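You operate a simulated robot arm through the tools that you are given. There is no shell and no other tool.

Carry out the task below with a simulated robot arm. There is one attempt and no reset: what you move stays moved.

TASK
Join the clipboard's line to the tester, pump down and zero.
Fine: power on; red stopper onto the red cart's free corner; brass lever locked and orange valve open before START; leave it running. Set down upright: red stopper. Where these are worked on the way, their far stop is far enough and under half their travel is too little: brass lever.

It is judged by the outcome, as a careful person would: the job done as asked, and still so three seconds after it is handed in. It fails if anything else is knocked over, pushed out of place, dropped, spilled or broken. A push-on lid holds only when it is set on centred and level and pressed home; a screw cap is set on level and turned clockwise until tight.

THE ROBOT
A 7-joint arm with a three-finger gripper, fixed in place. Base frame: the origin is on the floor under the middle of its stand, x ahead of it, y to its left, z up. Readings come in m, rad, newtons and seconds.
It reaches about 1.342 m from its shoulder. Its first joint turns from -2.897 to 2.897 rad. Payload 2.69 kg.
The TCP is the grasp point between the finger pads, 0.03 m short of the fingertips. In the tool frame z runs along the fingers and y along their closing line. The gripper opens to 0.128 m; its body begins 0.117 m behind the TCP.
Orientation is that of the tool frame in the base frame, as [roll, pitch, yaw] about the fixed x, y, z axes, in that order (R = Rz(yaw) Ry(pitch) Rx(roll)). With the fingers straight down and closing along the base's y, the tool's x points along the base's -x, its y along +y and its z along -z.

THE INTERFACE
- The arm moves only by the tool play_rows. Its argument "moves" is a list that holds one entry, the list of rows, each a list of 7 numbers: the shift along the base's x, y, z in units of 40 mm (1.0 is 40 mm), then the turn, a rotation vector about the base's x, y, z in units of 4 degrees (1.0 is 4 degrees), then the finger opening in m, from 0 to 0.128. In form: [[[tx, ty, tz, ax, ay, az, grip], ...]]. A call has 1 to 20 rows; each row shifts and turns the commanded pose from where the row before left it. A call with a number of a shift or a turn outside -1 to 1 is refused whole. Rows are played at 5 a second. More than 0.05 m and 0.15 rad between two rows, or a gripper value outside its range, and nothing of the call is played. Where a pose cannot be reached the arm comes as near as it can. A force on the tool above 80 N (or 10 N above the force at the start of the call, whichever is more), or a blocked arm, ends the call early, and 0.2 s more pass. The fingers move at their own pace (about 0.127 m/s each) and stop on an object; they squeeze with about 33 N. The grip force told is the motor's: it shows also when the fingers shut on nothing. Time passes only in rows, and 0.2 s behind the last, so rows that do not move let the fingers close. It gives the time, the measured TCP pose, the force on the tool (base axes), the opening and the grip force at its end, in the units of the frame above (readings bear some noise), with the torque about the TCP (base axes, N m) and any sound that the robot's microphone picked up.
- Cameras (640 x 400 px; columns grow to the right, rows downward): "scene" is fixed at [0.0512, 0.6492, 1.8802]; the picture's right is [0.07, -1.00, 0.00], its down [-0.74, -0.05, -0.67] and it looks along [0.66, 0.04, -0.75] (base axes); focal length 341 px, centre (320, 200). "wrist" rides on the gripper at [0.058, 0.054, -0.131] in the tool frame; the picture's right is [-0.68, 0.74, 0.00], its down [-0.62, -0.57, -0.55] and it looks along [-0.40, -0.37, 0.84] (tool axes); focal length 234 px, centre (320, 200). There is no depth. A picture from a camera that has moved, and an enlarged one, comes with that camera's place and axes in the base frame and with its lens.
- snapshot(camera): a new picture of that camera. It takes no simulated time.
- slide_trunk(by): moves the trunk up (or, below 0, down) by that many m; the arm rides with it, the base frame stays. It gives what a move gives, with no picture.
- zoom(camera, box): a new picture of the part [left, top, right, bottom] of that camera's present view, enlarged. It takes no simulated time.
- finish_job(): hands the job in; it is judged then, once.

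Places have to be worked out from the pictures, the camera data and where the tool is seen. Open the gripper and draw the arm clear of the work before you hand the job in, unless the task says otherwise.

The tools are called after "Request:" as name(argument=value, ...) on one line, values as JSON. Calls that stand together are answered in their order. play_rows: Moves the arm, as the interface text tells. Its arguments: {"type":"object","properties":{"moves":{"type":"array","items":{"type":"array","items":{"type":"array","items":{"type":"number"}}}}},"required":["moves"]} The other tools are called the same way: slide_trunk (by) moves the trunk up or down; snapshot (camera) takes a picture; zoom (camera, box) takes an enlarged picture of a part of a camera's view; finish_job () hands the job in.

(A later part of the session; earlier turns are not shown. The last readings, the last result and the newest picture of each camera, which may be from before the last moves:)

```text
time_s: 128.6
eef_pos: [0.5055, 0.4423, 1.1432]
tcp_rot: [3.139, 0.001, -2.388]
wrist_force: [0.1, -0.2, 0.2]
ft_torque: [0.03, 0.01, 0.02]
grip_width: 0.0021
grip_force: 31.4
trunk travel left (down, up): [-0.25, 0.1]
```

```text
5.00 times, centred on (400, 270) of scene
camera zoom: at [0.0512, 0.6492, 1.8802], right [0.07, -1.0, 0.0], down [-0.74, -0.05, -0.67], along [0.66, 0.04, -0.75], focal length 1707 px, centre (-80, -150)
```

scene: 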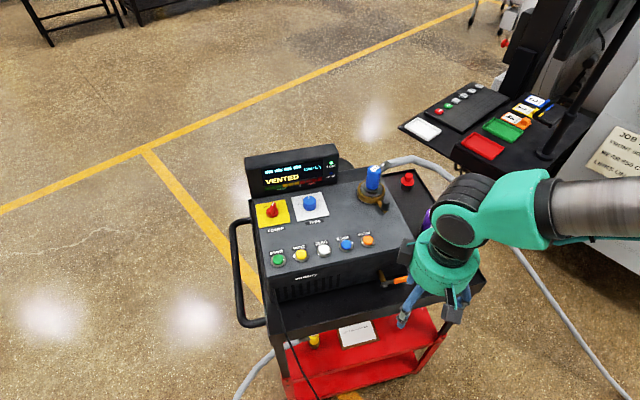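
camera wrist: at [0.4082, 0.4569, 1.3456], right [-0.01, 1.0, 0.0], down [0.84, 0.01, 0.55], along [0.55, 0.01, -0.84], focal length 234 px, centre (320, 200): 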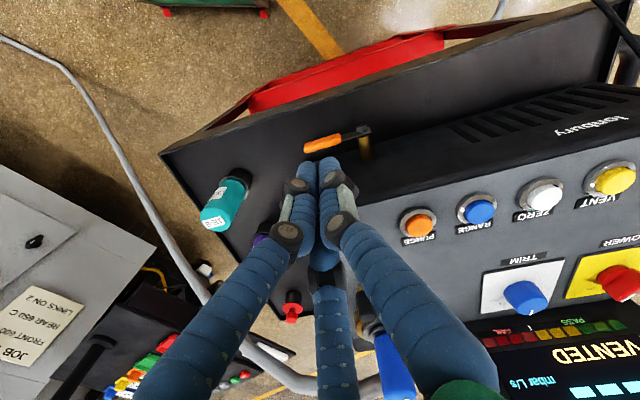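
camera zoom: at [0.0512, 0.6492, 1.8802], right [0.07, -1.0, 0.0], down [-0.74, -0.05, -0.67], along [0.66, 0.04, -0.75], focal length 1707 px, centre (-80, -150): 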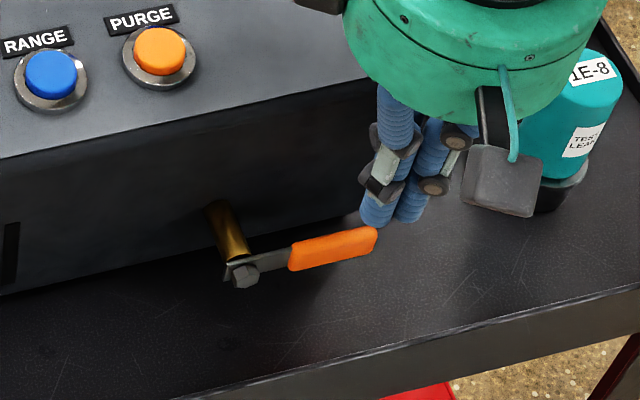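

The fingertips are just beyond the handle's end. I shift 8 mm toward the pivot and lower gently until contact.

Request:
play_rows(moves=[[[-0.1, 0.22, 0, 0, 0, 0, 0], [0, 0, -0.15, 0, 0, 0, 0], [0, 0, -0.15, 0, 0, 0, 0], [0, 0, -0.1, 0, 0, 0, 0], [0, 0, 0, 0, 0, 0, 0]]])

Request:
zoom(camera="scene", box=[360, 230, 440, 310])

```text
time_s: 129.8
eef_pos: [0.4999, 0.452, 1.1262]
tcp_rot: [3.138, 0.0, -2.389]
wrist_force: [-0.4, -0.2, 0.2]
ft_torque: [-0.02, -0.01, 0.0]
grip_width: 0.0018
grip_force: 31.0
trunk travel left (down, up): [-0.25, 0.1]
```

```text
5.00 times, centred on (400, 270) of scene
camera zoom: at [0.0512, 0.6492, 1.8802], right [0.07, -1.0, 0.0], down [-0.74, -0.05, -0.67], along [0.66, 0.04, -0.75], focal length 1707 px, centre (-80, -150)
```

zoom: 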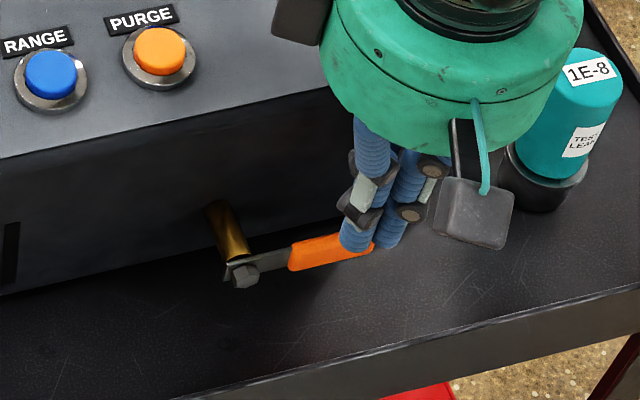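

No contact yet. I continue down in 2 mm steps.

Request:
play_rows(moves=[[[0, 0, -0.05, 0, 0, 0, 0], [0, 0, -0.05, 0, 0, 0, 0], [0, 0, -0.05, 0, 0, 0, 0], [0, 0, -0.05, 0, 0, 0, 0], [0, 0, 0, 0, 0, 0, 0]]])

Request:
zoom(camera="scene", box=[360, 230, 440, 310])

Request:
zoom(camera="wrist", box=[250, 80, 390, 200])

```text
time_s: 131.0
eef_pos: [0.4999, 0.4521, 1.1193]
tcp_rot: [3.142, -0.001, -2.389]
wrist_force: [-0.3, -0.4, 0.1]
ft_torque: [0.01, -0.04, -0.01]
grip_width: 0.0022
grip_force: 31.2
trunk travel left (down, up): [-0.25, 0.1]
```

```text
5.00 times, centred on (400, 270) of scene
camera zoom: at [0.0512, 0.6492, 1.8802], right [0.07, -1.0, 0.0], down [-0.74, -0.05, -0.67], along [0.66, 0.04, -0.75], focal length 1707 px, centre (-80, -150)
```

zoom: 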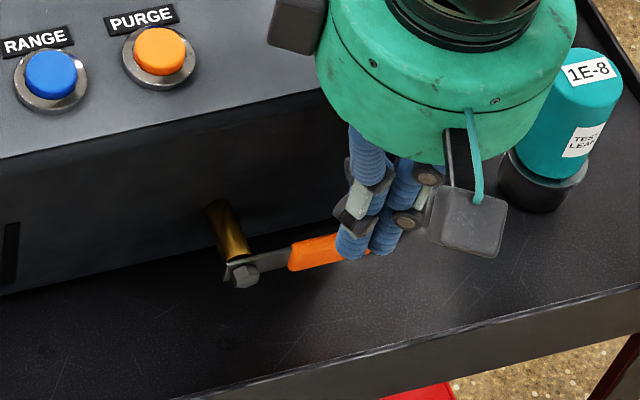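

```text
3.33 times, centred on (320, 140) of wrist
camera zoom: at [0.4206, 0.4514, 1.2489], right [-0.01, 1.0, 0.0], down [0.84, 0.01, 0.55], along [0.55, 0.01, -0.84], focal length 781 px, centre (320, 400)
```

zoom: 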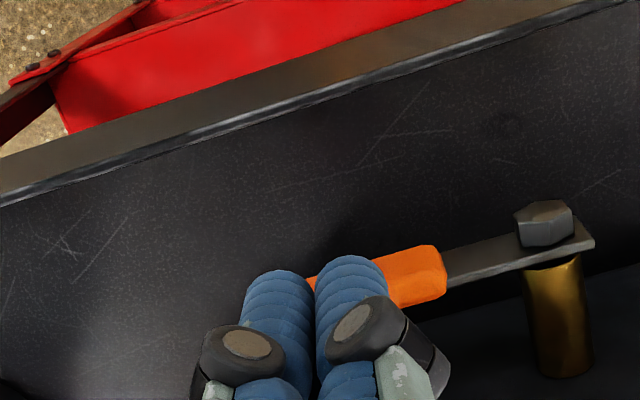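

Still free. I continue down a bit more.

Request:
play_rows(moves=[[[-0.08, 0, -0.05, 0, 0, 0, 0], [0, 0, -0.05, 0, 0, 0, 0], [0, 0, -0.05, 0, 0, 0, 0], [0, 0, -0.05, 0, 0, 0, 0], [0, 0, 0, 0, 0, 0, 0]]])

Request:
zoom(camera="scene", box=[360, 230, 440, 310])

Request:
zoom(camera="wrist", box=[250, 80, 390, 200])

```text
time_s: 132.2
eef_pos: [0.4966, 0.452, 1.1128]
tcp_rot: [3.14, -0.002, -2.389]
wrist_force: [-0.3, 0.6, -0.4]
ft_torque: [0.0, -0.03, 0.04]
grip_width: 0.0022
grip_force: 31.3
trunk travel left (down, up): [-0.25, 0.1]
```

```text
5.00 times, centred on (400, 270) of scene
camera zoom: at [0.0512, 0.6492, 1.8802], right [0.07, -1.0, 0.0], down [-0.74, -0.05, -0.67], along [0.66, 0.04, -0.75], focal length 1707 px, centre (-80, -150)
```

zoom: 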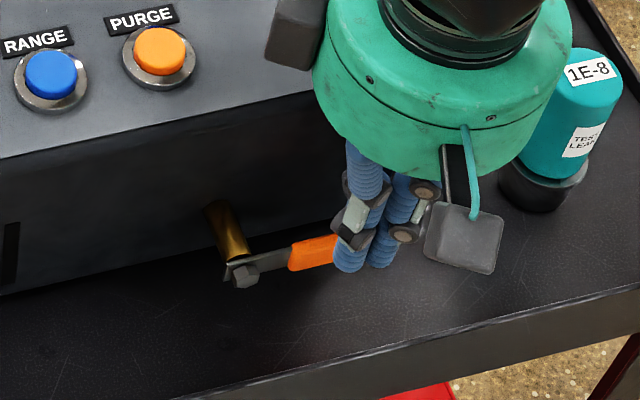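

```text
3.33 times, centred on (320, 140) of wrist
camera zoom: at [0.4175, 0.4516, 1.2413], right [-0.01, 1.0, 0.0], down [0.84, 0.01, 0.55], along [0.55, 0.01, -0.84], focal length 781 px, centre (320, 400)
```

zoom: 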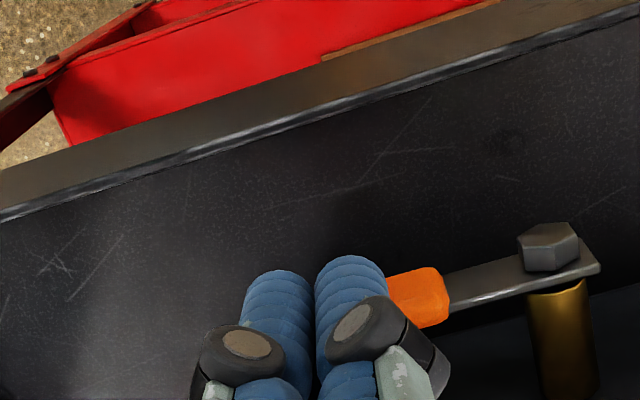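

Still no contact; the handle must be a bit lower than estimated. I continue.

Request:
play_rows(moves=[[[0, 0, -0.05, 0, 0, 0, 0], [0, 0, -0.05, 0, 0, 0, 0], [0, 0, -0.05, 0, 0, 0, 0], [0, 0, -0.05, 0, 0, 0, 0], [0, 0, 0, 0, 0, 0, 0]]])

Request:
zoom(camera="scene", box=[360, 230, 440, 310])

Request:
zoom(camera="wrist", box=[250, 80, 390, 200])

```text
time_s: 133.4
eef_pos: [0.4956, 0.4514, 1.1027]
tcp_rot: [3.139, -0.001, -2.387]
wrist_force: [0.5, -0.5, 0.2]
ft_torque: [-0.01, 0.0, -0.01]
grip_width: 0.0022
grip_force: 31.6
trunk travel left (down, up): [-0.25, 0.1]
```

```text
5.00 times, centred on (400, 270) of scene
camera zoom: at [0.0512, 0.6492, 1.8802], right [0.07, -1.0, 0.0], down [-0.74, -0.05, -0.67], along [0.66, 0.04, -0.75], focal length 1707 px, centre (-80, -150)
```

zoom: 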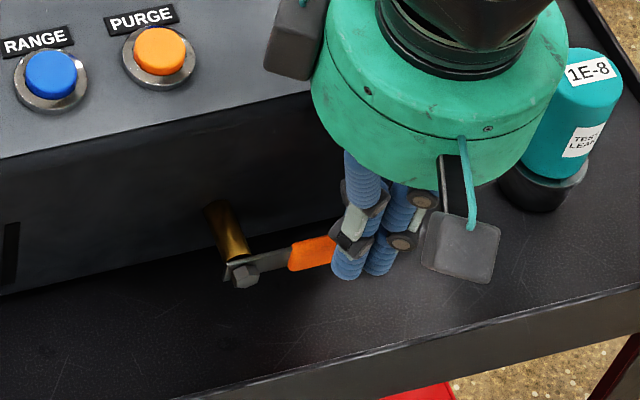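

```text
3.33 times, centred on (320, 140) of wrist
camera zoom: at [0.4176, 0.4508, 1.2331], right [-0.01, 1.0, 0.0], down [0.84, 0.01, 0.55], along [0.55, 0.01, -0.84], focal length 781 px, centre (320, 400)
```

zoom: 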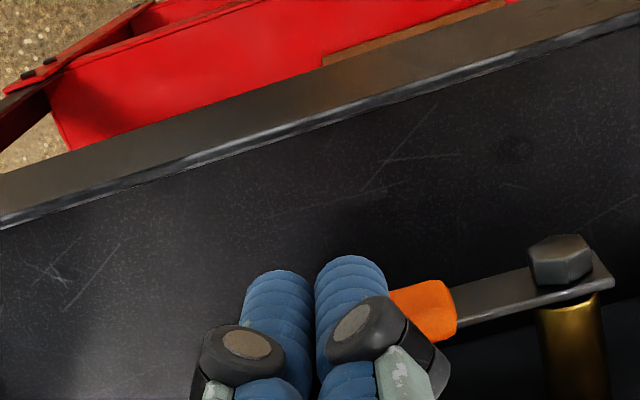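

Still no contact force. I zoom in more closely to see how the tips relate to the handle.

Request:
zoom(camera="scene", box=[375, 260, 415, 300])

Request:
zoom(camera="wrist", box=[290, 110, 390, 200])

```text
10.00 times, centred on (395, 280) of scene
camera zoom: at [0.0512, 0.6492, 1.8802], right [0.07, -1.0, 0.0], down [-0.74, -0.05, -0.67], along [0.66, 0.04, -0.75], focal length 3414 px, centre (-430, -600)
```

zoom: 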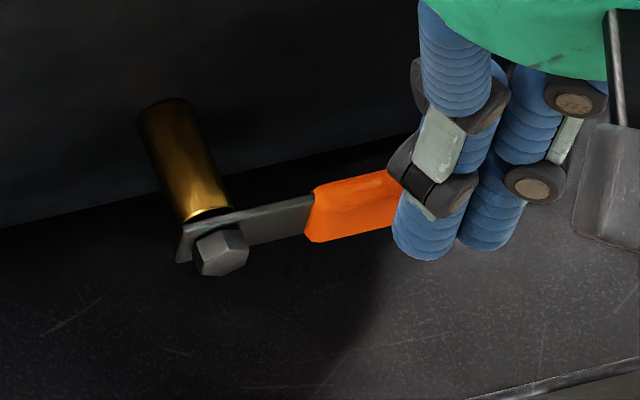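

```text
4.44 times, centred on (340, 155) of wrist
camera zoom: at [0.4176, 0.4508, 1.2331], right [-0.01, 1.0, 0.0], down [0.84, 0.01, 0.55], along [0.55, 0.01, -0.84], focal length 1041 px, centre (231, 400)
```

zoom: 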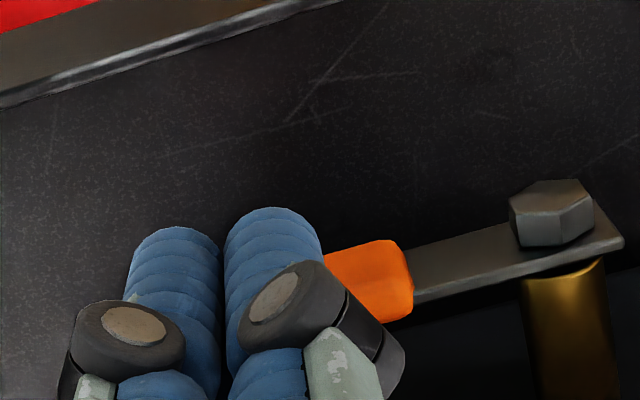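

The tips are in front of the handle rather than above it, so the handle is lower and further in. I rise, shift 18 mm inward along the cart axis, and come down again.

Request:
play_rows(moves=[[[0, 0, 0.5, 0, 0, 0, 0], [0, 0, 0.6, 0, 0, 0, 0], [0.43, 0.13, 0, 0, 0, 0, 0], [0, 0, -0.5, 0, 0, 0, 0], [0, 0, -0.3, 0, 0, 0, 0], [0, 0, 0, 0, 0, 0, 0]]])

Request:
zoom(camera="scene", box=[375, 255, 415, 295])

Request:
zoom(camera="wrist", box=[270, 90, 390, 200])

```text
time_s: 134.8
eef_pos: [0.5144, 0.4561, 1.1149]
tcp_rot: [3.139, -0.001, -2.389]
wrist_force: [0.4, -0.7, 0.1]
ft_torque: [0.03, -0.02, -0.01]
grip_width: 0.0021
grip_force: 31.4
trunk travel left (down, up): [-0.25, 0.1]
```

```text
10.00 times, centred on (395, 275) of scene
camera zoom: at [0.0512, 0.6492, 1.8802], right [0.07, -1.0, 0.0], down [-0.74, -0.05, -0.67], along [0.66, 0.04, -0.75], focal length 3414 px, centre (-430, -550)
```

zoom: 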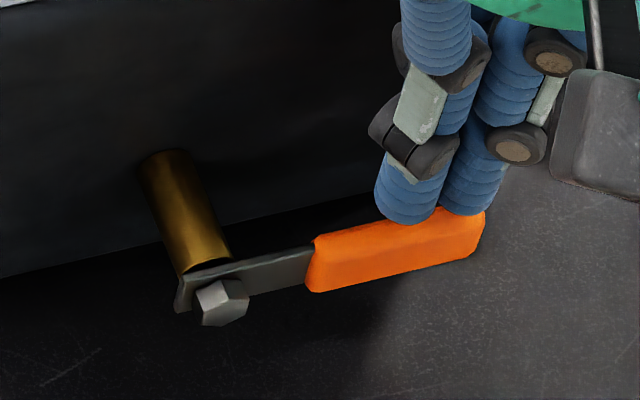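

```text
3.64 times, centred on (330, 145) of wrist
camera zoom: at [0.4347, 0.456, 1.2456], right [-0.01, 1.0, 0.0], down [0.84, 0.01, 0.55], along [0.55, 0.01, -0.84], focal length 852 px, centre (284, 400)
```

zoom: 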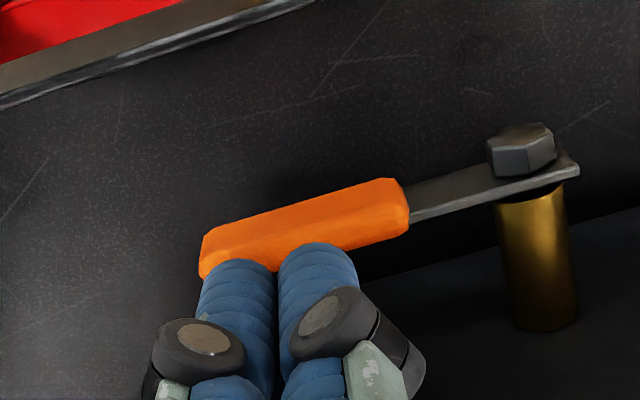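

Now the tips are visibly over the handle. I lower in 2 mm steps.

Request:
play_rows(moves=[[[0, 0, -0.05, 0, 0, 0, 0], [0, 0, -0.05, 0, 0, 0, 0], [0, 0, -0.05, 0, 0, 0, 0], [0, 0, -0.05, 0, 0, 0, 0], [0, 0, 0, 0, 0, 0, 0]]])

Request:
zoom(camera="scene", box=[375, 255, 415, 295])

Request:
zoom(camera="wrist", box=[270, 90, 390, 200])

```text
time_s: 136.0
eef_pos: [0.5134, 0.4564, 1.1076]
tcp_rot: [3.14, -0.002, -2.389]
wrist_force: [0.9, -0.1, -0.6]
ft_torque: [-0.02, 0.02, 0.01]
grip_width: 0.0022
grip_force: 31.5
trunk travel left (down, up): [-0.25, 0.1]
```

```text
10.00 times, centred on (395, 275) of scene
camera zoom: at [0.0512, 0.6492, 1.8802], right [0.07, -1.0, 0.0], down [-0.74, -0.05, -0.67], along [0.66, 0.04, -0.75], focal length 3414 px, centre (-430, -550)
```

zoom: 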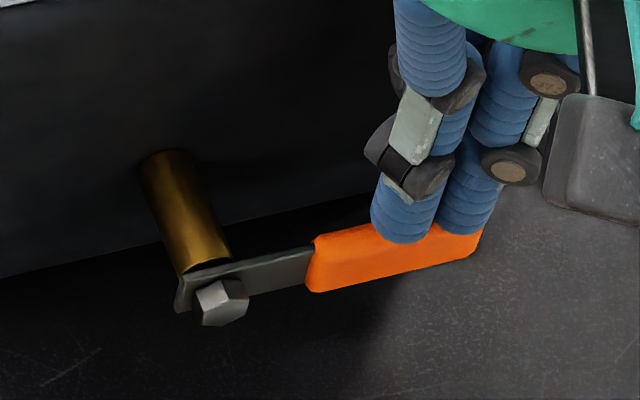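

```text
3.64 times, centred on (330, 145) of wrist
camera zoom: at [0.4339, 0.4557, 1.2372], right [-0.01, 1.0, 0.0], down [0.84, 0.01, 0.55], along [0.55, 0.01, -0.84], focal length 852 px, centre (284, 400)
```

zoom: 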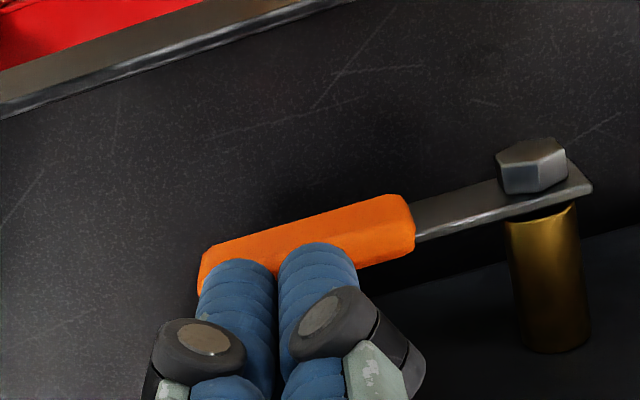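

Request:
play_rows(moves=[[[0, 0, -0.05, 0, 0, 0, 0], [0, 0, -0.05, 0, 0, 0, 0], [0, 0, -0.05, 0, 0, 0, 0], [0, 0, -0.05, 0, 0, 0, 0], [0, 0, 0, 0, 0, 0, 0]]])

Request:
zoom(camera="scene", box=[375, 255, 415, 295])

Request:
zoom(camera="wrist", box=[270, 90, 390, 200])

```text
time_s: 137.2
eef_pos: [0.5139, 0.4561, 1.0997]
tcp_rot: [3.14, -0.001, -2.388]
wrist_force: [0.1, -2.6, 9.3]
ft_torque: [0.0, 0.11, 0.03]
grip_width: 0.0061
grip_force: 31.3
trunk travel left (down, up): [-0.25, 0.1]
```

```text
10.00 times, centred on (395, 275) of scene
camera zoom: at [0.0512, 0.6492, 1.8802], right [0.07, -1.0, 0.0], down [-0.74, -0.05, -0.67], along [0.66, 0.04, -0.75], focal length 3414 px, centre (-430, -550)
```

zoom: 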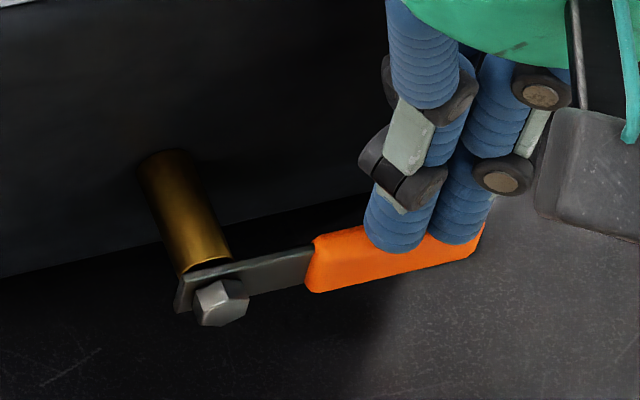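

```text
3.64 times, centred on (330, 145) of wrist
camera zoom: at [0.4348, 0.4559, 1.23], right [-0.01, 1.0, 0.0], down [0.84, 0.01, 0.55], along [0.55, 0.01, -0.84], focal length 852 px, centre (284, 400)
```

zoom: 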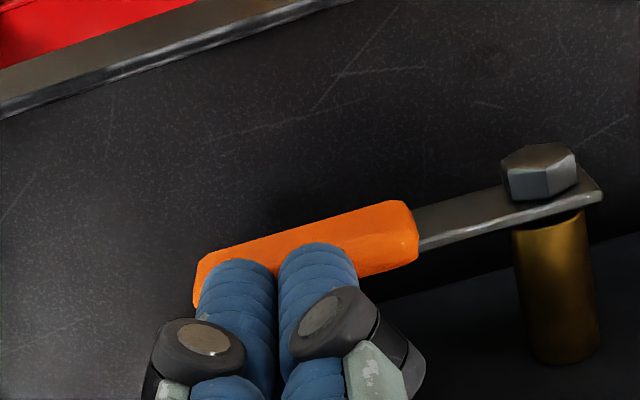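

Contact: 9 N with handle top at z≈1.071. I press 3 mm further to see whether it yields downward.

Request:
play_rows(moves=[[[0, 0, -0.04, 0, 0, 0, 0], [0, 0, -0.04, 0, 0, 0, 0], [0, 0, 0, 0, 0, 0, 0]]])

Request:
zoom(camera="scene", box=[375, 255, 415, 295])

```text
time_s: 138.0
eef_pos: [0.5131, 0.4545, 1.0989]
tcp_rot: [3.14, 0.006, -2.388]
wrist_force: [4.4, -7.5, 42.0]
ft_torque: [0.34, 0.22, 0.01]
grip_width: 0.0059
grip_force: 31.2
trunk travel left (down, up): [-0.25, 0.1]
```

```text
10.00 times, centred on (395, 275) of scene
camera zoom: at [0.0512, 0.6492, 1.8802], right [0.07, -1.0, 0.0], down [-0.74, -0.05, -0.67], along [0.66, 0.04, -0.75], focal length 3414 px, centre (-430, -550)
```

zoom: 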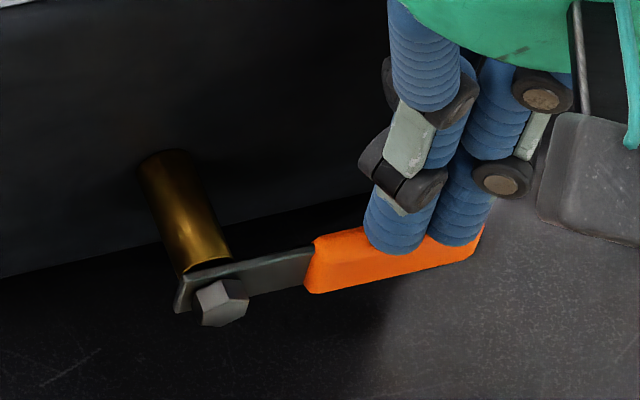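

It's blocked downward (42 N with no movement), so it must open upward. I'll cage the handle from the front with one finger under it and two above, and swing it up about its pivot. First I rise, back off and turn the wrist.

Request:
play_rows(moves=[[[0, 0, 0.3, 0, 0, 0, 0], [0, 0, 0.8, 0, 0, 0, 0], [0, 0, 1, 0, 0, 0, 0.03], [0, 0, 1, 0, 0, 0, 0.05], [-0.2, -0.05, 1, 0, 0, -1, 0.05], [-0.2, -0.05, 0.5, 0, 0, -1, 0.05], [-0.2, -0.05, 0, 0, 0, -1, 0.05], [-0.2, -0.05, 0, 0, 0, -1, 0.05], [-0.2, -0.05, 0, 0, 0, -1, 0.05], [-0.2, -0.05, 0, 0, 0, -1, 0.05], [-0.2, -0.05, 0, 0, 0, -1, 0.05], [-0.2, -0.05, 0, 0, 0, -1, 0.05], [-0.2, -0.05, 0, 0, 0, -1, 0.05], [-0.2, -0.05, 0, 0, 0, -1, 0.05], [-0.2, -0.05, 0, 0, 0, -1, 0.05], [-0.2, -0.05, 0, 0, 0, -1, 0.05], [-0.2, -0.05, 0, 0, 0, -1, 0.05], [-0.2, -0.05, 0, 0, 0, -1, 0.05], [0, 0, 0, 0, 0, 0, 0.05]]])

Request:
play_rows(moves=[[[0, 0, -0.2, 0.291, -0.957, 0, 0.05], [0, 0, -0.2, 0.291, -0.957, 0, 0.05], [0, 0, -0.2, 0.291, -0.957, 0, 0.05], [0, 0, -0.2, 0.291, -0.957, 0, 0.05], [0, 0, -0.2, 0.291, -0.957, 0, 0.05], [0, 0, -0.2, 0.291, -0.957, 0, 0.05], [0, 0, -0.2, 0.291, -0.957, 0, 0.05], [0, 0, -0.2, 0.291, -0.957, 0, 0.05], [0, 0, -0.2, 0.291, -0.957, 0, 0.05], [0, 0, -0.2, 0.291, -0.957, 0, 0.05], [0, 0, -0.2, 0.291, -0.957, 0, 0.05], [0, 0, -0.2, 0.291, -0.957, 0, 0.05], [0, 0, -0.2, 0.291, -0.957, 0, 0.05], [0, 0, -0.2, 0.291, -0.957, 0, 0.05], [0, 0, -0.2, 0.291, -0.957, 0, 0.05], [0, 0, 0, 0, 0, 0, 0.05]]])

Request:
snapshot(camera="wrist")

Request:
snapshot(camera="scene")

```text
time_s: 142.0
eef_pos: [0.4012, 0.4288, 1.2804]
tcp_rot: [3.139, 0.0, 2.918]
wrist_force: [-0.1, 0.5, 0.3]
ft_torque: [0.02, -0.03, 0.01]
grip_width: 0.0504
grip_force: 0.1
trunk travel left (down, up): [-0.25, 0.1]
```

```text
time_s: 145.4
eef_pos: [0.4016, 0.4293, 1.1614]
tcp_rot: [2.429, 0.851, 2.584]
wrist_force: [-0.2, -1.2, 0.0]
ft_torque: [0.01, 0.01, 0.0]
grip_width: 0.0502
grip_force: 0.0
trunk travel left (down, up): [-0.25, 0.1]
```

```text
taken
camera wrist: at [0.2593, 0.4648, 1.204], right [0.37, 0.43, 0.83], down [-0.1, -0.86, 0.49], along [0.93, -0.26, -0.27], focal length 234 px, centre (320, 200)
```

wrist: 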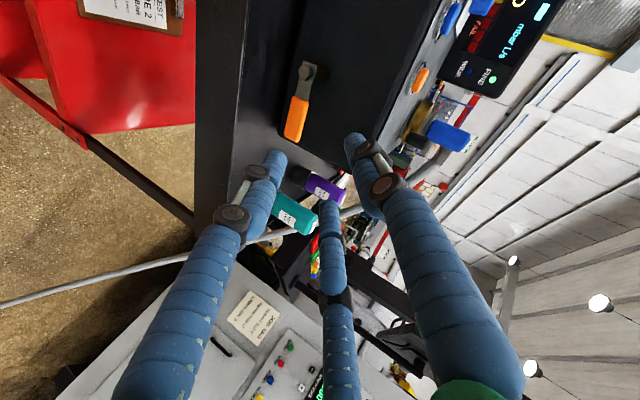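

```text
taken
```

scene: 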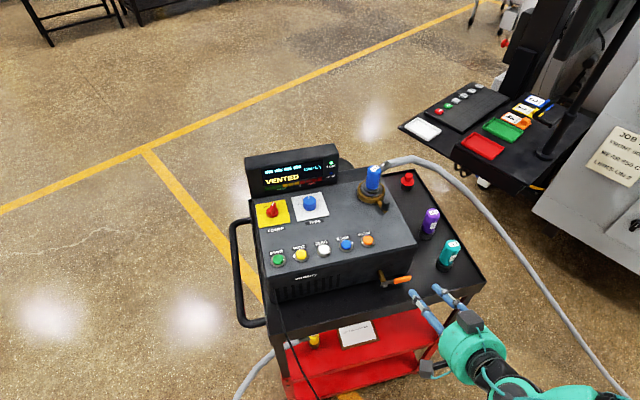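

The tool is oriented as planned. I zoom on the handle to refine its position.

Request:
zoom(camera="wrist", box=[240, 40, 380, 160])

Request:
zoom(camera="scene", box=[365, 250, 445, 330])

```text
3.33 times, centred on (310, 100) of wrist
camera zoom: at [0.2593, 0.4648, 1.204], right [0.37, 0.43, 0.83], down [-0.1, -0.86, 0.49], along [0.93, -0.26, -0.27], focal length 781 px, centre (353, 533)
```

zoom: 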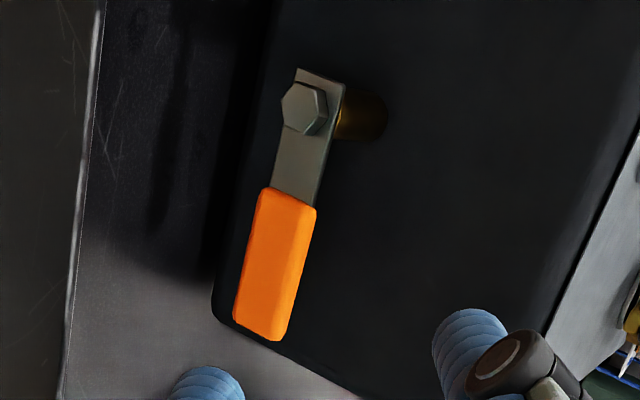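

```text
5.00 times, centred on (405, 290) of scene
camera zoom: at [0.0512, 0.6492, 1.8802], right [0.07, -1.0, 0.0], down [-0.74, -0.05, -0.67], along [0.66, 0.04, -0.75], focal length 1707 px, centre (-105, -250)
```

zoom: 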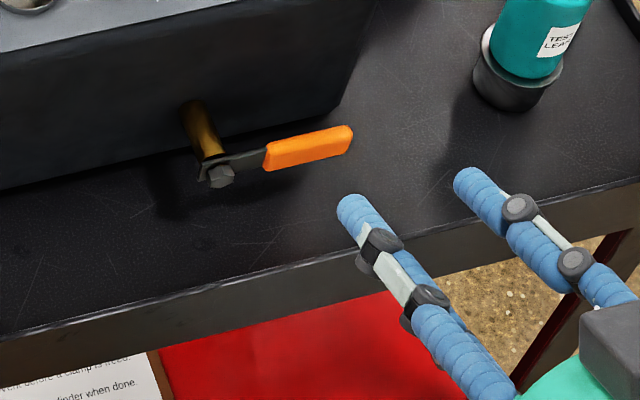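

Two views agree on the pivot at z≈1.0615, with the orange grip centre near (0.508, 0.461). I align the tool axis with it at 0.12 m standoff.

Request:
play_rows(moves=[[[0.09, 0.015, -0.5, 0, 0, 0, 0.05], [0.09, 0.015, -0.5, 0, 0, 0, 0.05], [0, 0, 0, 0, 0, 0, 0.05]]])

Request:
zoom(camera="wrist", box=[240, 60, 400, 200])

Request:
zoom(camera="scene", box=[365, 250, 445, 330])

```text
time_s: 146.2
eef_pos: [0.408, 0.4303, 1.1192]
tcp_rot: [2.431, 0.853, 2.588]
wrist_force: [0.2, -0.1, 0.1]
ft_torque: [-0.02, 0.01, -0.01]
grip_width: 0.0501
grip_force: 0.0
trunk travel left (down, up): [-0.25, 0.1]
```

```text
2.86 times, centred on (320, 130) of wrist
camera zoom: at [0.2662, 0.4652, 1.1635], right [0.37, 0.43, 0.83], down [-0.1, -0.86, 0.49], along [0.93, -0.26, -0.27], focal length 669 px, centre (320, 400)
```

zoom: 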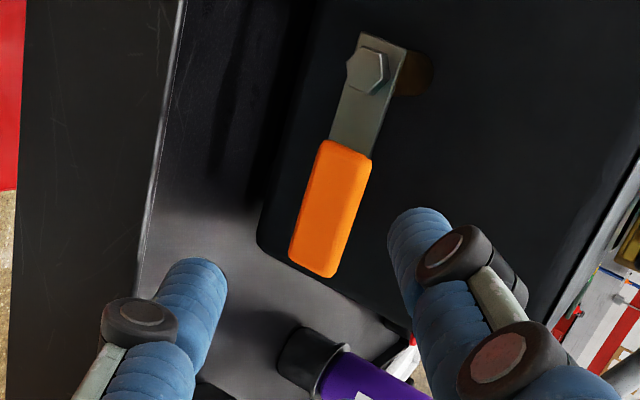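

```text
5.00 times, centred on (405, 290) of scene
camera zoom: at [0.0512, 0.6492, 1.8802], right [0.07, -1.0, 0.0], down [-0.74, -0.05, -0.67], along [0.66, 0.04, -0.75], focal length 1707 px, centre (-105, -250)
```

zoom: 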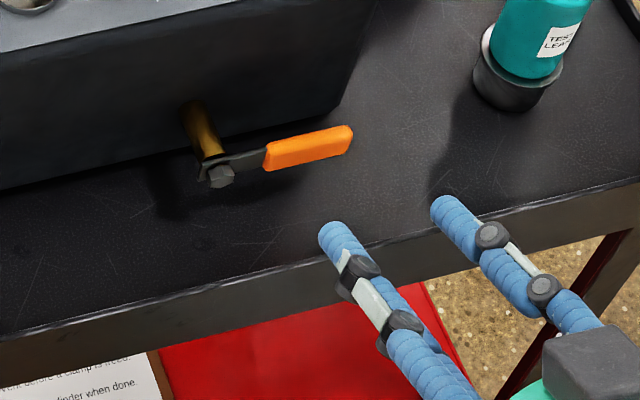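

The axis points at the orange grip. I raise it slightly so the lower finger goes under and the two upper fingers over the bar, open to 0.07 m, and advance three quarters of the way.

Request:
play_rows(moves=[[[0.1375, 0.1975, 0.325, 0, 0, 0, 0.07], [0.611, 0.1875, -0.368, 0, 0, 0, 0.07], [0.611, 0.1875, -0.368, 0, 0, 0, 0.07], [0.45, 0.138, -0.271, 0, 0, 0, 0.07], [0, 0, 0, 0, 0, 0, 0.07]]])

Request:
zoom(camera="wrist", box=[240, 80, 420, 240])

Request:
zoom(camera="scene", box=[365, 240, 445, 320])

```text
time_s: 147.4
eef_pos: [0.4811, 0.4567, 1.0919]
tcp_rot: [2.432, 0.852, 2.585]
wrist_force: [0.1, 0.1, 0.3]
ft_torque: [-0.02, -0.01, -0.03]
grip_width: 0.0702
grip_force: 0.0
trunk travel left (down, up): [-0.25, 0.1]
```

```text
2.50 times, centred on (330, 160) of wrist
camera zoom: at [0.3387, 0.4924, 1.1357], right [0.37, 0.43, 0.83], down [-0.1, -0.86, 0.49], along [0.93, -0.26, -0.27], focal length 585 px, centre (295, 300)
```

zoom: 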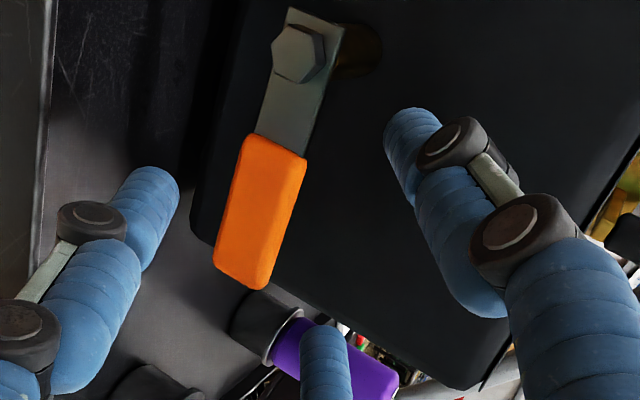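

```text
5.00 times, centred on (405, 280) of scene
camera zoom: at [0.0512, 0.6492, 1.8802], right [0.07, -1.0, 0.0], down [-0.74, -0.05, -0.67], along [0.66, 0.04, -0.75], focal length 1707 px, centre (-105, -200)
```

zoom: 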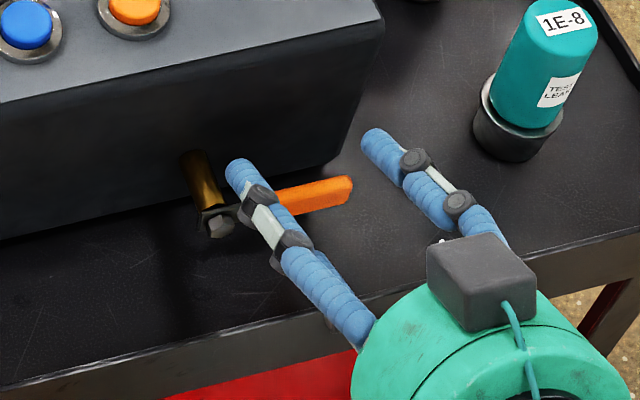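

The bar lies between the lower finger and the two upper ones as planned. I advance a little further, stopping short so the tips don't touch the tester face, then close gently.

Request:
play_rows(moves=[[[0.22, 0.068, -0.133, 0, 0, 0, 0.07], [0.23, 0.07, -0.138, 0, 0, 0, 0.07], [0, 0, 0, 0, 0, 0, 0.06], [0, 0, 0, 0, 0, 0, 0.05], [0, 0, 0, 0, 0, 0, 0.04], [0, 0, 0, 0, 0, 0, 0.035]]])

Request:
zoom(camera="wrist", box=[240, 80, 420, 240])

Request:
zoom(camera="scene", box=[365, 240, 445, 320])

```text
time_s: 148.8
eef_pos: [0.4984, 0.4626, 1.0814]
tcp_rot: [2.437, 0.851, 2.587]
wrist_force: [-2.8, -2.6, -3.1]
ft_torque: [-0.12, 0.06, -0.05]
grip_width: 0.0388
grip_force: 2.5
trunk travel left (down, up): [-0.25, 0.1]
```

```text
2.50 times, centred on (330, 160) of wrist
camera zoom: at [0.3564, 0.4985, 1.1251], right [0.37, 0.43, 0.82], down [-0.1, -0.86, 0.5], along [0.92, -0.27, -0.27], focal length 585 px, centre (295, 300)
```

zoom: 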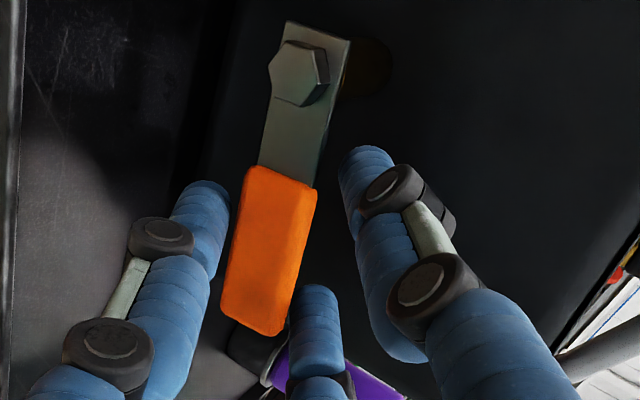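

```text
5.00 times, centred on (405, 280) of scene
camera zoom: at [0.0512, 0.6492, 1.8802], right [0.07, -1.0, 0.0], down [-0.74, -0.05, -0.67], along [0.66, 0.04, -0.75], focal length 1707 px, centre (-105, -200)
```

zoom: 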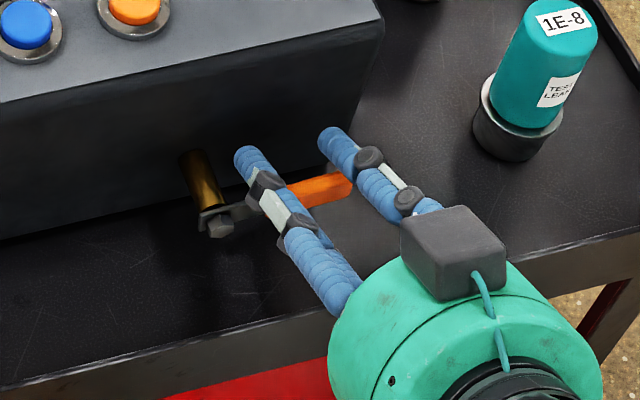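

The handle is caged. I swing it upward about its pivot, first 16° with the tool rotating along, checking the force.

Request:
play_rows(moves=[[[-0.0109, 0.0359, 0.0775, -0.957, -0.291, 0, 0.035], [-0.0124, 0.0407, 0.075, -0.957, -0.291, 0, 0.035], [-0.0138, 0.0455, 0.0725, -0.957, -0.291, 0, 0.035], [-0.0153, 0.0503, 0.07, -0.957, -0.291, 0, 0.035], [0, 0, 0, 0, 0, 0, 0.035]]])

Request:
zoom(camera="wrist", box=[240, 80, 420, 240])

Request:
zoom(camera="scene", box=[365, 240, 445, 320])

```text
time_s: 150.0
eef_pos: [0.497, 0.4702, 1.093]
tcp_rot: [2.795, 1.034, 2.884]
wrist_force: [-1.6, -1.2, -2.9]
ft_torque: [-0.08, 0.01, -0.09]
grip_width: 0.039
grip_force: 3.2
trunk travel left (down, up): [-0.25, 0.1]
```

```text
2.50 times, centred on (330, 160) of wrist
camera zoom: at [0.3521, 0.5156, 1.1144], right [0.3, 0.64, 0.71], down [-0.15, -0.7, 0.7], along [0.94, -0.32, -0.12], focal length 585 px, centre (295, 300)
```

zoom: 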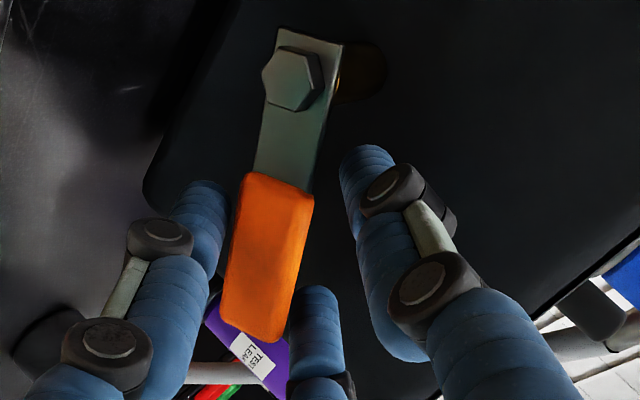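

```text
5.00 times, centred on (405, 280) of scene
camera zoom: at [0.0512, 0.6492, 1.8802], right [0.07, -1.0, 0.0], down [-0.74, -0.05, -0.67], along [0.66, 0.04, -0.75], focal length 1707 px, centre (-105, -200)
```

zoom: 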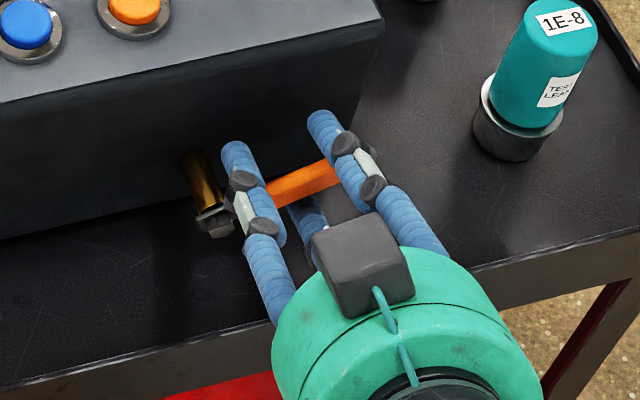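

The handle is swinging up with almost no resistance (about 3 N). I continue another 28°.

Request:
play_rows(moves=[[[-0.0167, 0.055, 0.0625, -0.957, -0.291, 0, 0.035], [-0.0182, 0.0598, 0.0625, -0.957, -0.291, 0, 0.035], [-0.0196, 0.0646, 0.055, -0.957, -0.291, 0, 0.035], [-0.0196, 0.0646, 0.0525, -0.957, -0.291, 0, 0.035], [-0.0218, 0.0718, 0.045, -0.957, -0.291, 0, 0.035], [-0.0218, 0.0718, 0.0425, -0.957, -0.291, 0, 0.035], [-0.0233, 0.0766, 0.035, -0.957, -0.291, 0, 0.035], [0, 0, 0, 0, 0, 0, 0.035]]])

Request:
zoom(camera="wrist", box=[240, 80, 420, 240])

Request:
zoom(camera="scene", box=[355, 230, 435, 310])

```text
time_s: 151.8
eef_pos: [0.4901, 0.488, 1.1079]
tcp_rot: [-2.454, 1.086, -2.478]
wrist_force: [0.4, -2.1, -1.6]
ft_torque: [-0.12, -0.07, -0.06]
grip_width: 0.0394
grip_force: 3.7
trunk travel left (down, up): [-0.25, 0.1]
```

```text
2.50 times, centred on (330, 160) of wrist
camera zoom: at [0.3459, 0.534, 1.0871], right [0.22, 0.9, 0.38], down [-0.27, -0.32, 0.91], along [0.94, -0.31, 0.17], focal length 585 px, centre (295, 300)
```

zoom: 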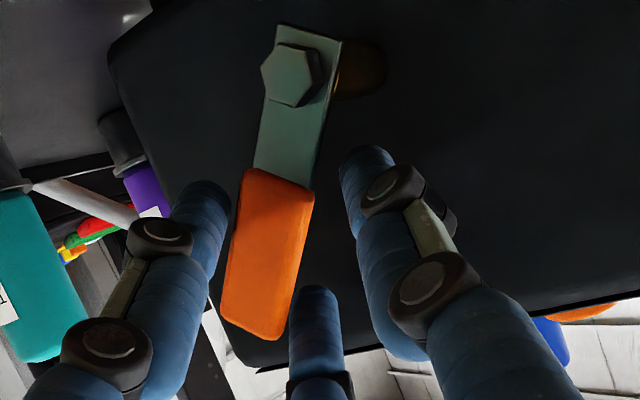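

```text
5.00 times, centred on (395, 270) of scene
camera zoom: at [0.0512, 0.6492, 1.8802], right [0.07, -1.0, 0.0], down [-0.74, -0.05, -0.67], along [0.66, 0.04, -0.75], focal length 1707 px, centre (-55, -150)
```

zoom: 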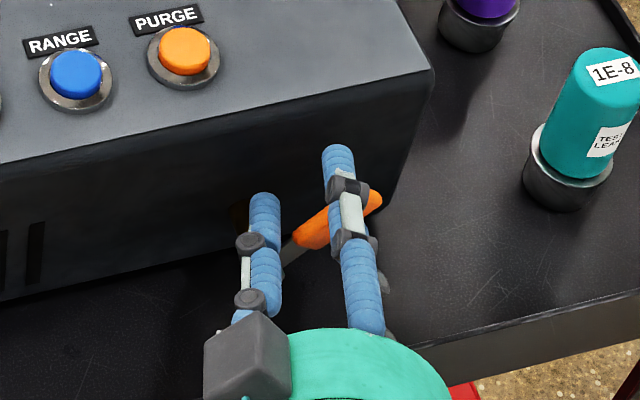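

At about 44° now with low force. I continue the next 24°.

Request:
play_rows(moves=[[[-0.0233, 0.0766, 0.03, -0.957, -0.291, 0, 0.035], [-0.024, 0.079, 0.025, -0.957, -0.291, 0, 0.035], [-0.0247, 0.0814, 0.0175, -0.957, -0.291, 0, 0.035], [-0.0255, 0.0838, 0.015, -0.957, -0.291, 0, 0.035], [-0.0247, 0.0814, 0.005, -0.957, -0.291, 0, 0.035], [-0.0255, 0.0838, 0, -0.957, -0.291, 0, 0.035], [0, 0, 0, 0, 0, 0, 0.035]]])

Request:
zoom(camera="wrist", box=[240, 80, 420, 240])

Request:
zoom(camera="scene", box=[345, 220, 435, 310])

```text
time_s: 153.4
eef_pos: [0.4846, 0.5095, 1.1119]
tcp_rot: [-1.856, 0.833, -1.98]
wrist_force: [-0.3, -1.3, -2.6]
ft_torque: [-0.11, 0.0, -0.03]
grip_width: 0.0403
grip_force: 3.9
trunk travel left (down, up): [-0.25, 0.1]
```

```text
2.50 times, centred on (330, 160) of wrist
camera zoom: at [0.3451, 0.5399, 1.0578], right [0.2, 0.98, 0.03], down [-0.38, 0.05, 0.92], along [0.9, -0.19, 0.38], focal length 585 px, centre (295, 300)
```

zoom: 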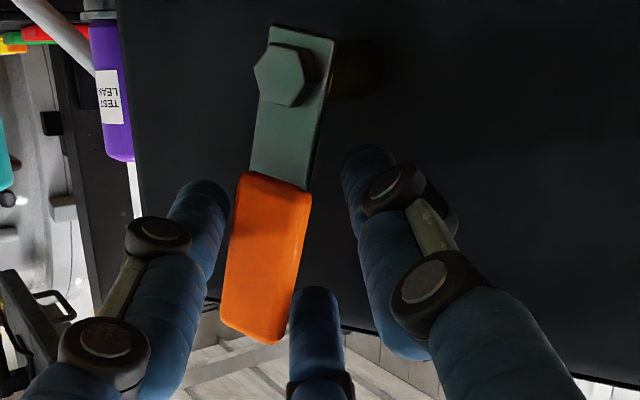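

```text
4.44 times, centred on (390, 265) of scene
camera zoom: at [0.0512, 0.6492, 1.8802], right [0.07, -1.0, 0.0], down [-0.74, -0.05, -0.67], along [0.66, 0.04, -0.75], focal length 1517 px, centre (9, -89)
```

zoom: 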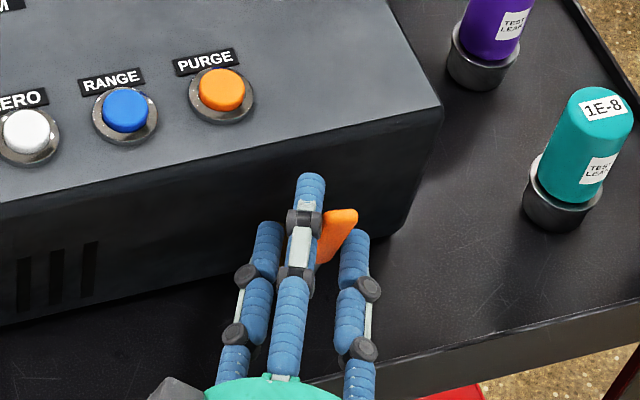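

At about 68°. I continue the remaining 20° toward vertical.

Request:
play_rows(moves=[[[-0.0247, 0.0814, -0.005, -0.957, -0.291, 0, 0.035], [-0.0255, 0.0838, -0.01, -0.957, -0.291, 0, 0.035], [-0.0247, 0.0814, -0.0175, -0.957, -0.291, 0, 0.035], [-0.024, 0.079, -0.025, -0.957, -0.291, 0, 0.035], [-0.024, 0.079, -0.0275, -0.957, -0.291, 0, 0.035], [0, 0, 0, 0, 0, 0, 0.035]]])

Request:
zoom(camera="wrist", box=[240, 80, 420, 240])

Request:
zoom(camera="scene", box=[345, 220, 435, 310])

```text
time_s: 154.8
eef_pos: [0.4809, 0.5224, 1.1066]
tcp_rot: [-1.594, 0.546, -1.811]
wrist_force: [-0.9, -12.3, -3.9]
ft_torque: [0.07, 0.05, -0.21]
grip_width: 0.043
grip_force: 5.1
trunk travel left (down, up): [-0.25, 0.1]
```

```text
2.50 times, centred on (330, 160) of wrist
camera zoom: at [0.3465, 0.5319, 1.0323], right [0.21, 0.94, -0.28], down [-0.47, 0.35, 0.81], along [0.86, -0.04, 0.51], focal length 585 px, centre (295, 300)
```

zoom: 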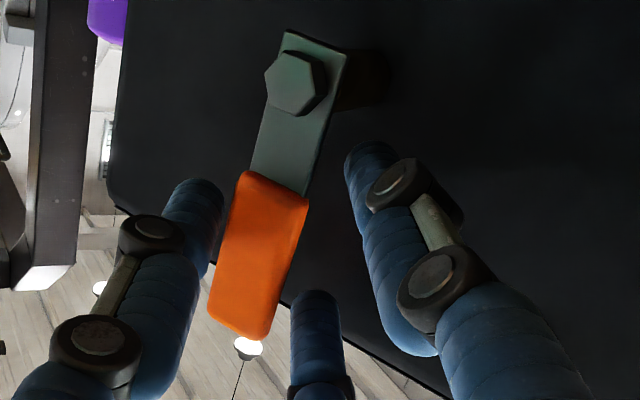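

```text
4.44 times, centred on (390, 265) of scene
camera zoom: at [0.0512, 0.6492, 1.8802], right [0.07, -1.0, 0.0], down [-0.74, -0.05, -0.67], along [0.66, 0.04, -0.75], focal length 1517 px, centre (9, -89)
```

zoom: 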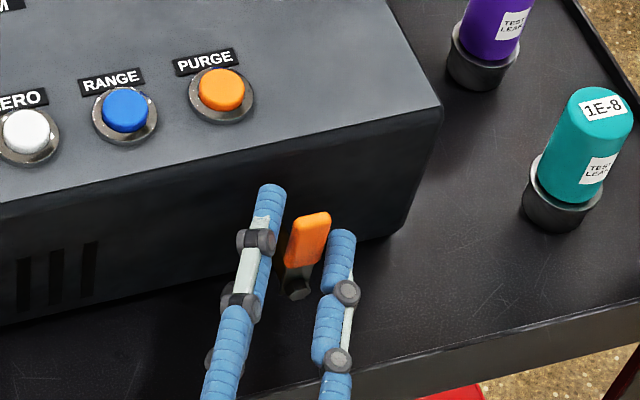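

The handle is vertical and against its stop (12 N reaction), so the valve is fully open. I open the fingers and back straight out along the tool axis.

Request:
play_rows(moves=[[[0, -0.04, 0, 0, 0, 0, 0.05], [0, 0, 0, 0, 0, 0, 0.07], [0, 0, 0, 0, 0, 0, 0.07], [-0.3, 0.07, 0.005, 0, 0, 0, 0.07], [-0.487, 0.113, 0.009, 0, 0, 0, 0.07], [-0.6, 0.14, 0.01, 0, 0, 0, 0.07], [-0.6, 0.14, 0.01, 0, 0, 0, 0.07], [-0.6, 0.14, 0.01, 0, 0, 0, 0.07], [0, 0, 0, 0, 0, 0, 0.07]]])

Request:
snapshot(camera="wrist")

Request:
zoom(camera="scene", box=[345, 220, 435, 310])

```text
time_s: 156.8
eef_pos: [0.375, 0.5468, 1.1094]
tcp_rot: [-1.594, 0.546, -1.808]
wrist_force: [-0.3, -0.5, -0.1]
ft_torque: [0.02, -0.01, -0.01]
grip_width: 0.0698
grip_force: 0.0
trunk travel left (down, up): [-0.25, 0.1]
```

```text
taken
camera wrist: at [0.2421, 0.5558, 1.0353], right [0.21, 0.94, -0.28], down [-0.47, 0.35, 0.81], along [0.86, -0.04, 0.51], focal length 234 px, centre (320, 200)
```

wrist: 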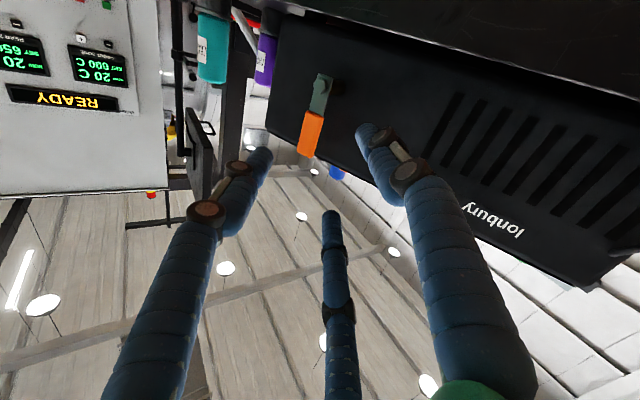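

```text
4.44 times, centred on (390, 265) of scene
camera zoom: at [0.0512, 0.6492, 1.8802], right [0.07, -1.0, 0.0], down [-0.74, -0.05, -0.67], along [0.66, 0.04, -0.75], focal length 1517 px, centre (9, -89)
```

zoom: 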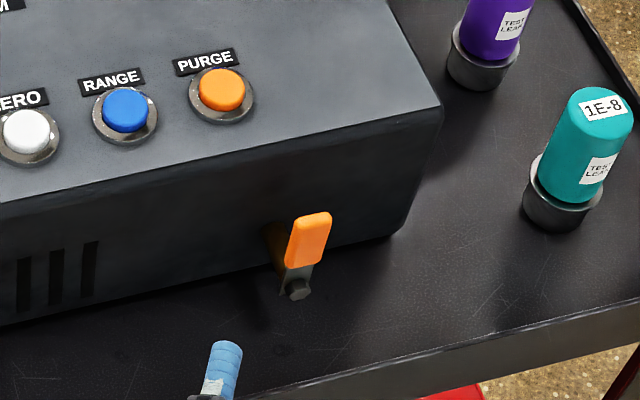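

The valve handle stands upright, open. Next is START, so I bring the tool back to vertical while rising in front of the cart.

Request:
play_rows(moves=[[[0, 0, 0.4, 0.2265, 0.974, 0, 0.05], [0, 0, 0.4, 0.2265, 0.974, 0, 0.03], [0, 0, 0.4, 0.2265, 0.974, 0, 0], [0, 0, 0.4, 0.2265, 0.974, 0, 0], [0, 0, 0.4, 0.2265, 0.974, 0, 0], [0, 0, 0.4, 0.2265, 0.974, 0, 0], [0, 0, 0.4, 0.2265, 0.974, 0, 0], [0, 0, 0.4, 0.2265, 0.974, 0, 0], [0, 0, 0.4, 0.2265, 0.974, 0, 0], [0, 0, 0.4, 0.2265, 0.974, 0, 0], [0, 0, 0.4, 0.2265, 0.974, 0, 0], [0, 0, 0.4, 0.2265, 0.974, 0, 0], [0, 0, 0, 0, 0, 0, 0]]])

Request:
play_rows(moves=[[[0.2, 0.4, 0, 0.2265, 0.974, 0, 0], [0.2, 0.4, 0, 0.2265, 0.974, 0, 0], [0.2, 0.4, 0, 0.2265, 0.974, 0, 0], [0.2, 0.4, 0, 0.2265, 0.974, 0, 0], [0.2, 0.4, 0, 0.2265, 0.974, 0, 0], [0.2, 0.4, 0, 0.2265, 0.974, 0, 0], [0.2, 0.4, 0, 0.2265, 0.974, 0, 0], [0.2, 0.4, 0, 0.2265, 0.974, 0, 0], [0.2, 0.4, 0, 0.2265, 0.974, 0, 0], [0.2, 0.4, 0, 0.2265, 0.974, 0, 0], [0.2, 0.5, 0, 0.05, 0.24, 0, 0], [0.2, 0.5, 0, 0, 0, 0, 0], [0.2, 0.5, 0, 0, 0, 0, 0], [0.2, 0.4, 0, 0, 0, 0, 0], [0, 0, 0, 0, 0, 0, 0]]])

Request:
snapshot(camera="wrist")

Request:
snapshot(camera="scene")

```text
time_s: 159.6
eef_pos: [0.3739, 0.5463, 1.3031]
tcp_rot: [-2.505, 0.349, -2.23]
wrist_force: [0.2, -0.6, 1.1]
ft_torque: [0.04, 0.04, 0.05]
grip_width: 0.0019
grip_force: 31.2
trunk travel left (down, up): [-0.25, 0.1]
```

```text
time_s: 162.8
eef_pos: [0.4886, 0.7828, 1.3048]
tcp_rot: [3.138, -0.002, -2.348]
wrist_force: [0.0, 0.4, -0.1]
ft_torque: [-0.01, 0.05, 0.02]
grip_width: 0.0023
grip_force: 31.2
trunk travel left (down, up): [-0.25, 0.1]
```

```text
taken
camera wrist: at [0.4097, 0.7791, 1.4355], right [-0.05, 1.0, 0.0], down [0.84, 0.04, 0.55], along [0.55, 0.03, -0.84], focal length 234 px, centre (320, 200)
```

wrist: 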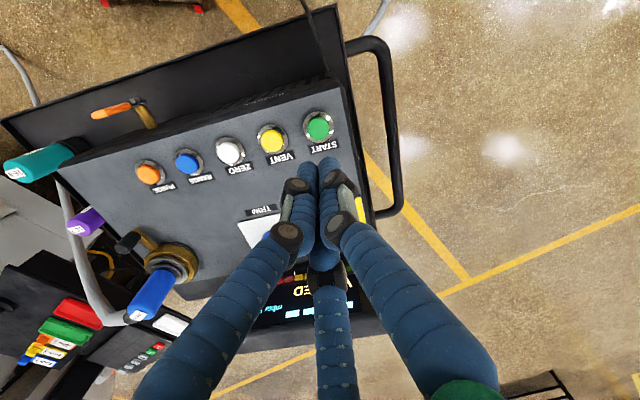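

```text
taken
```

scene: 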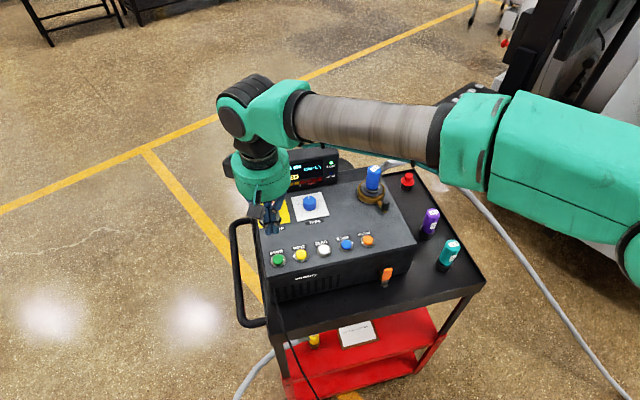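

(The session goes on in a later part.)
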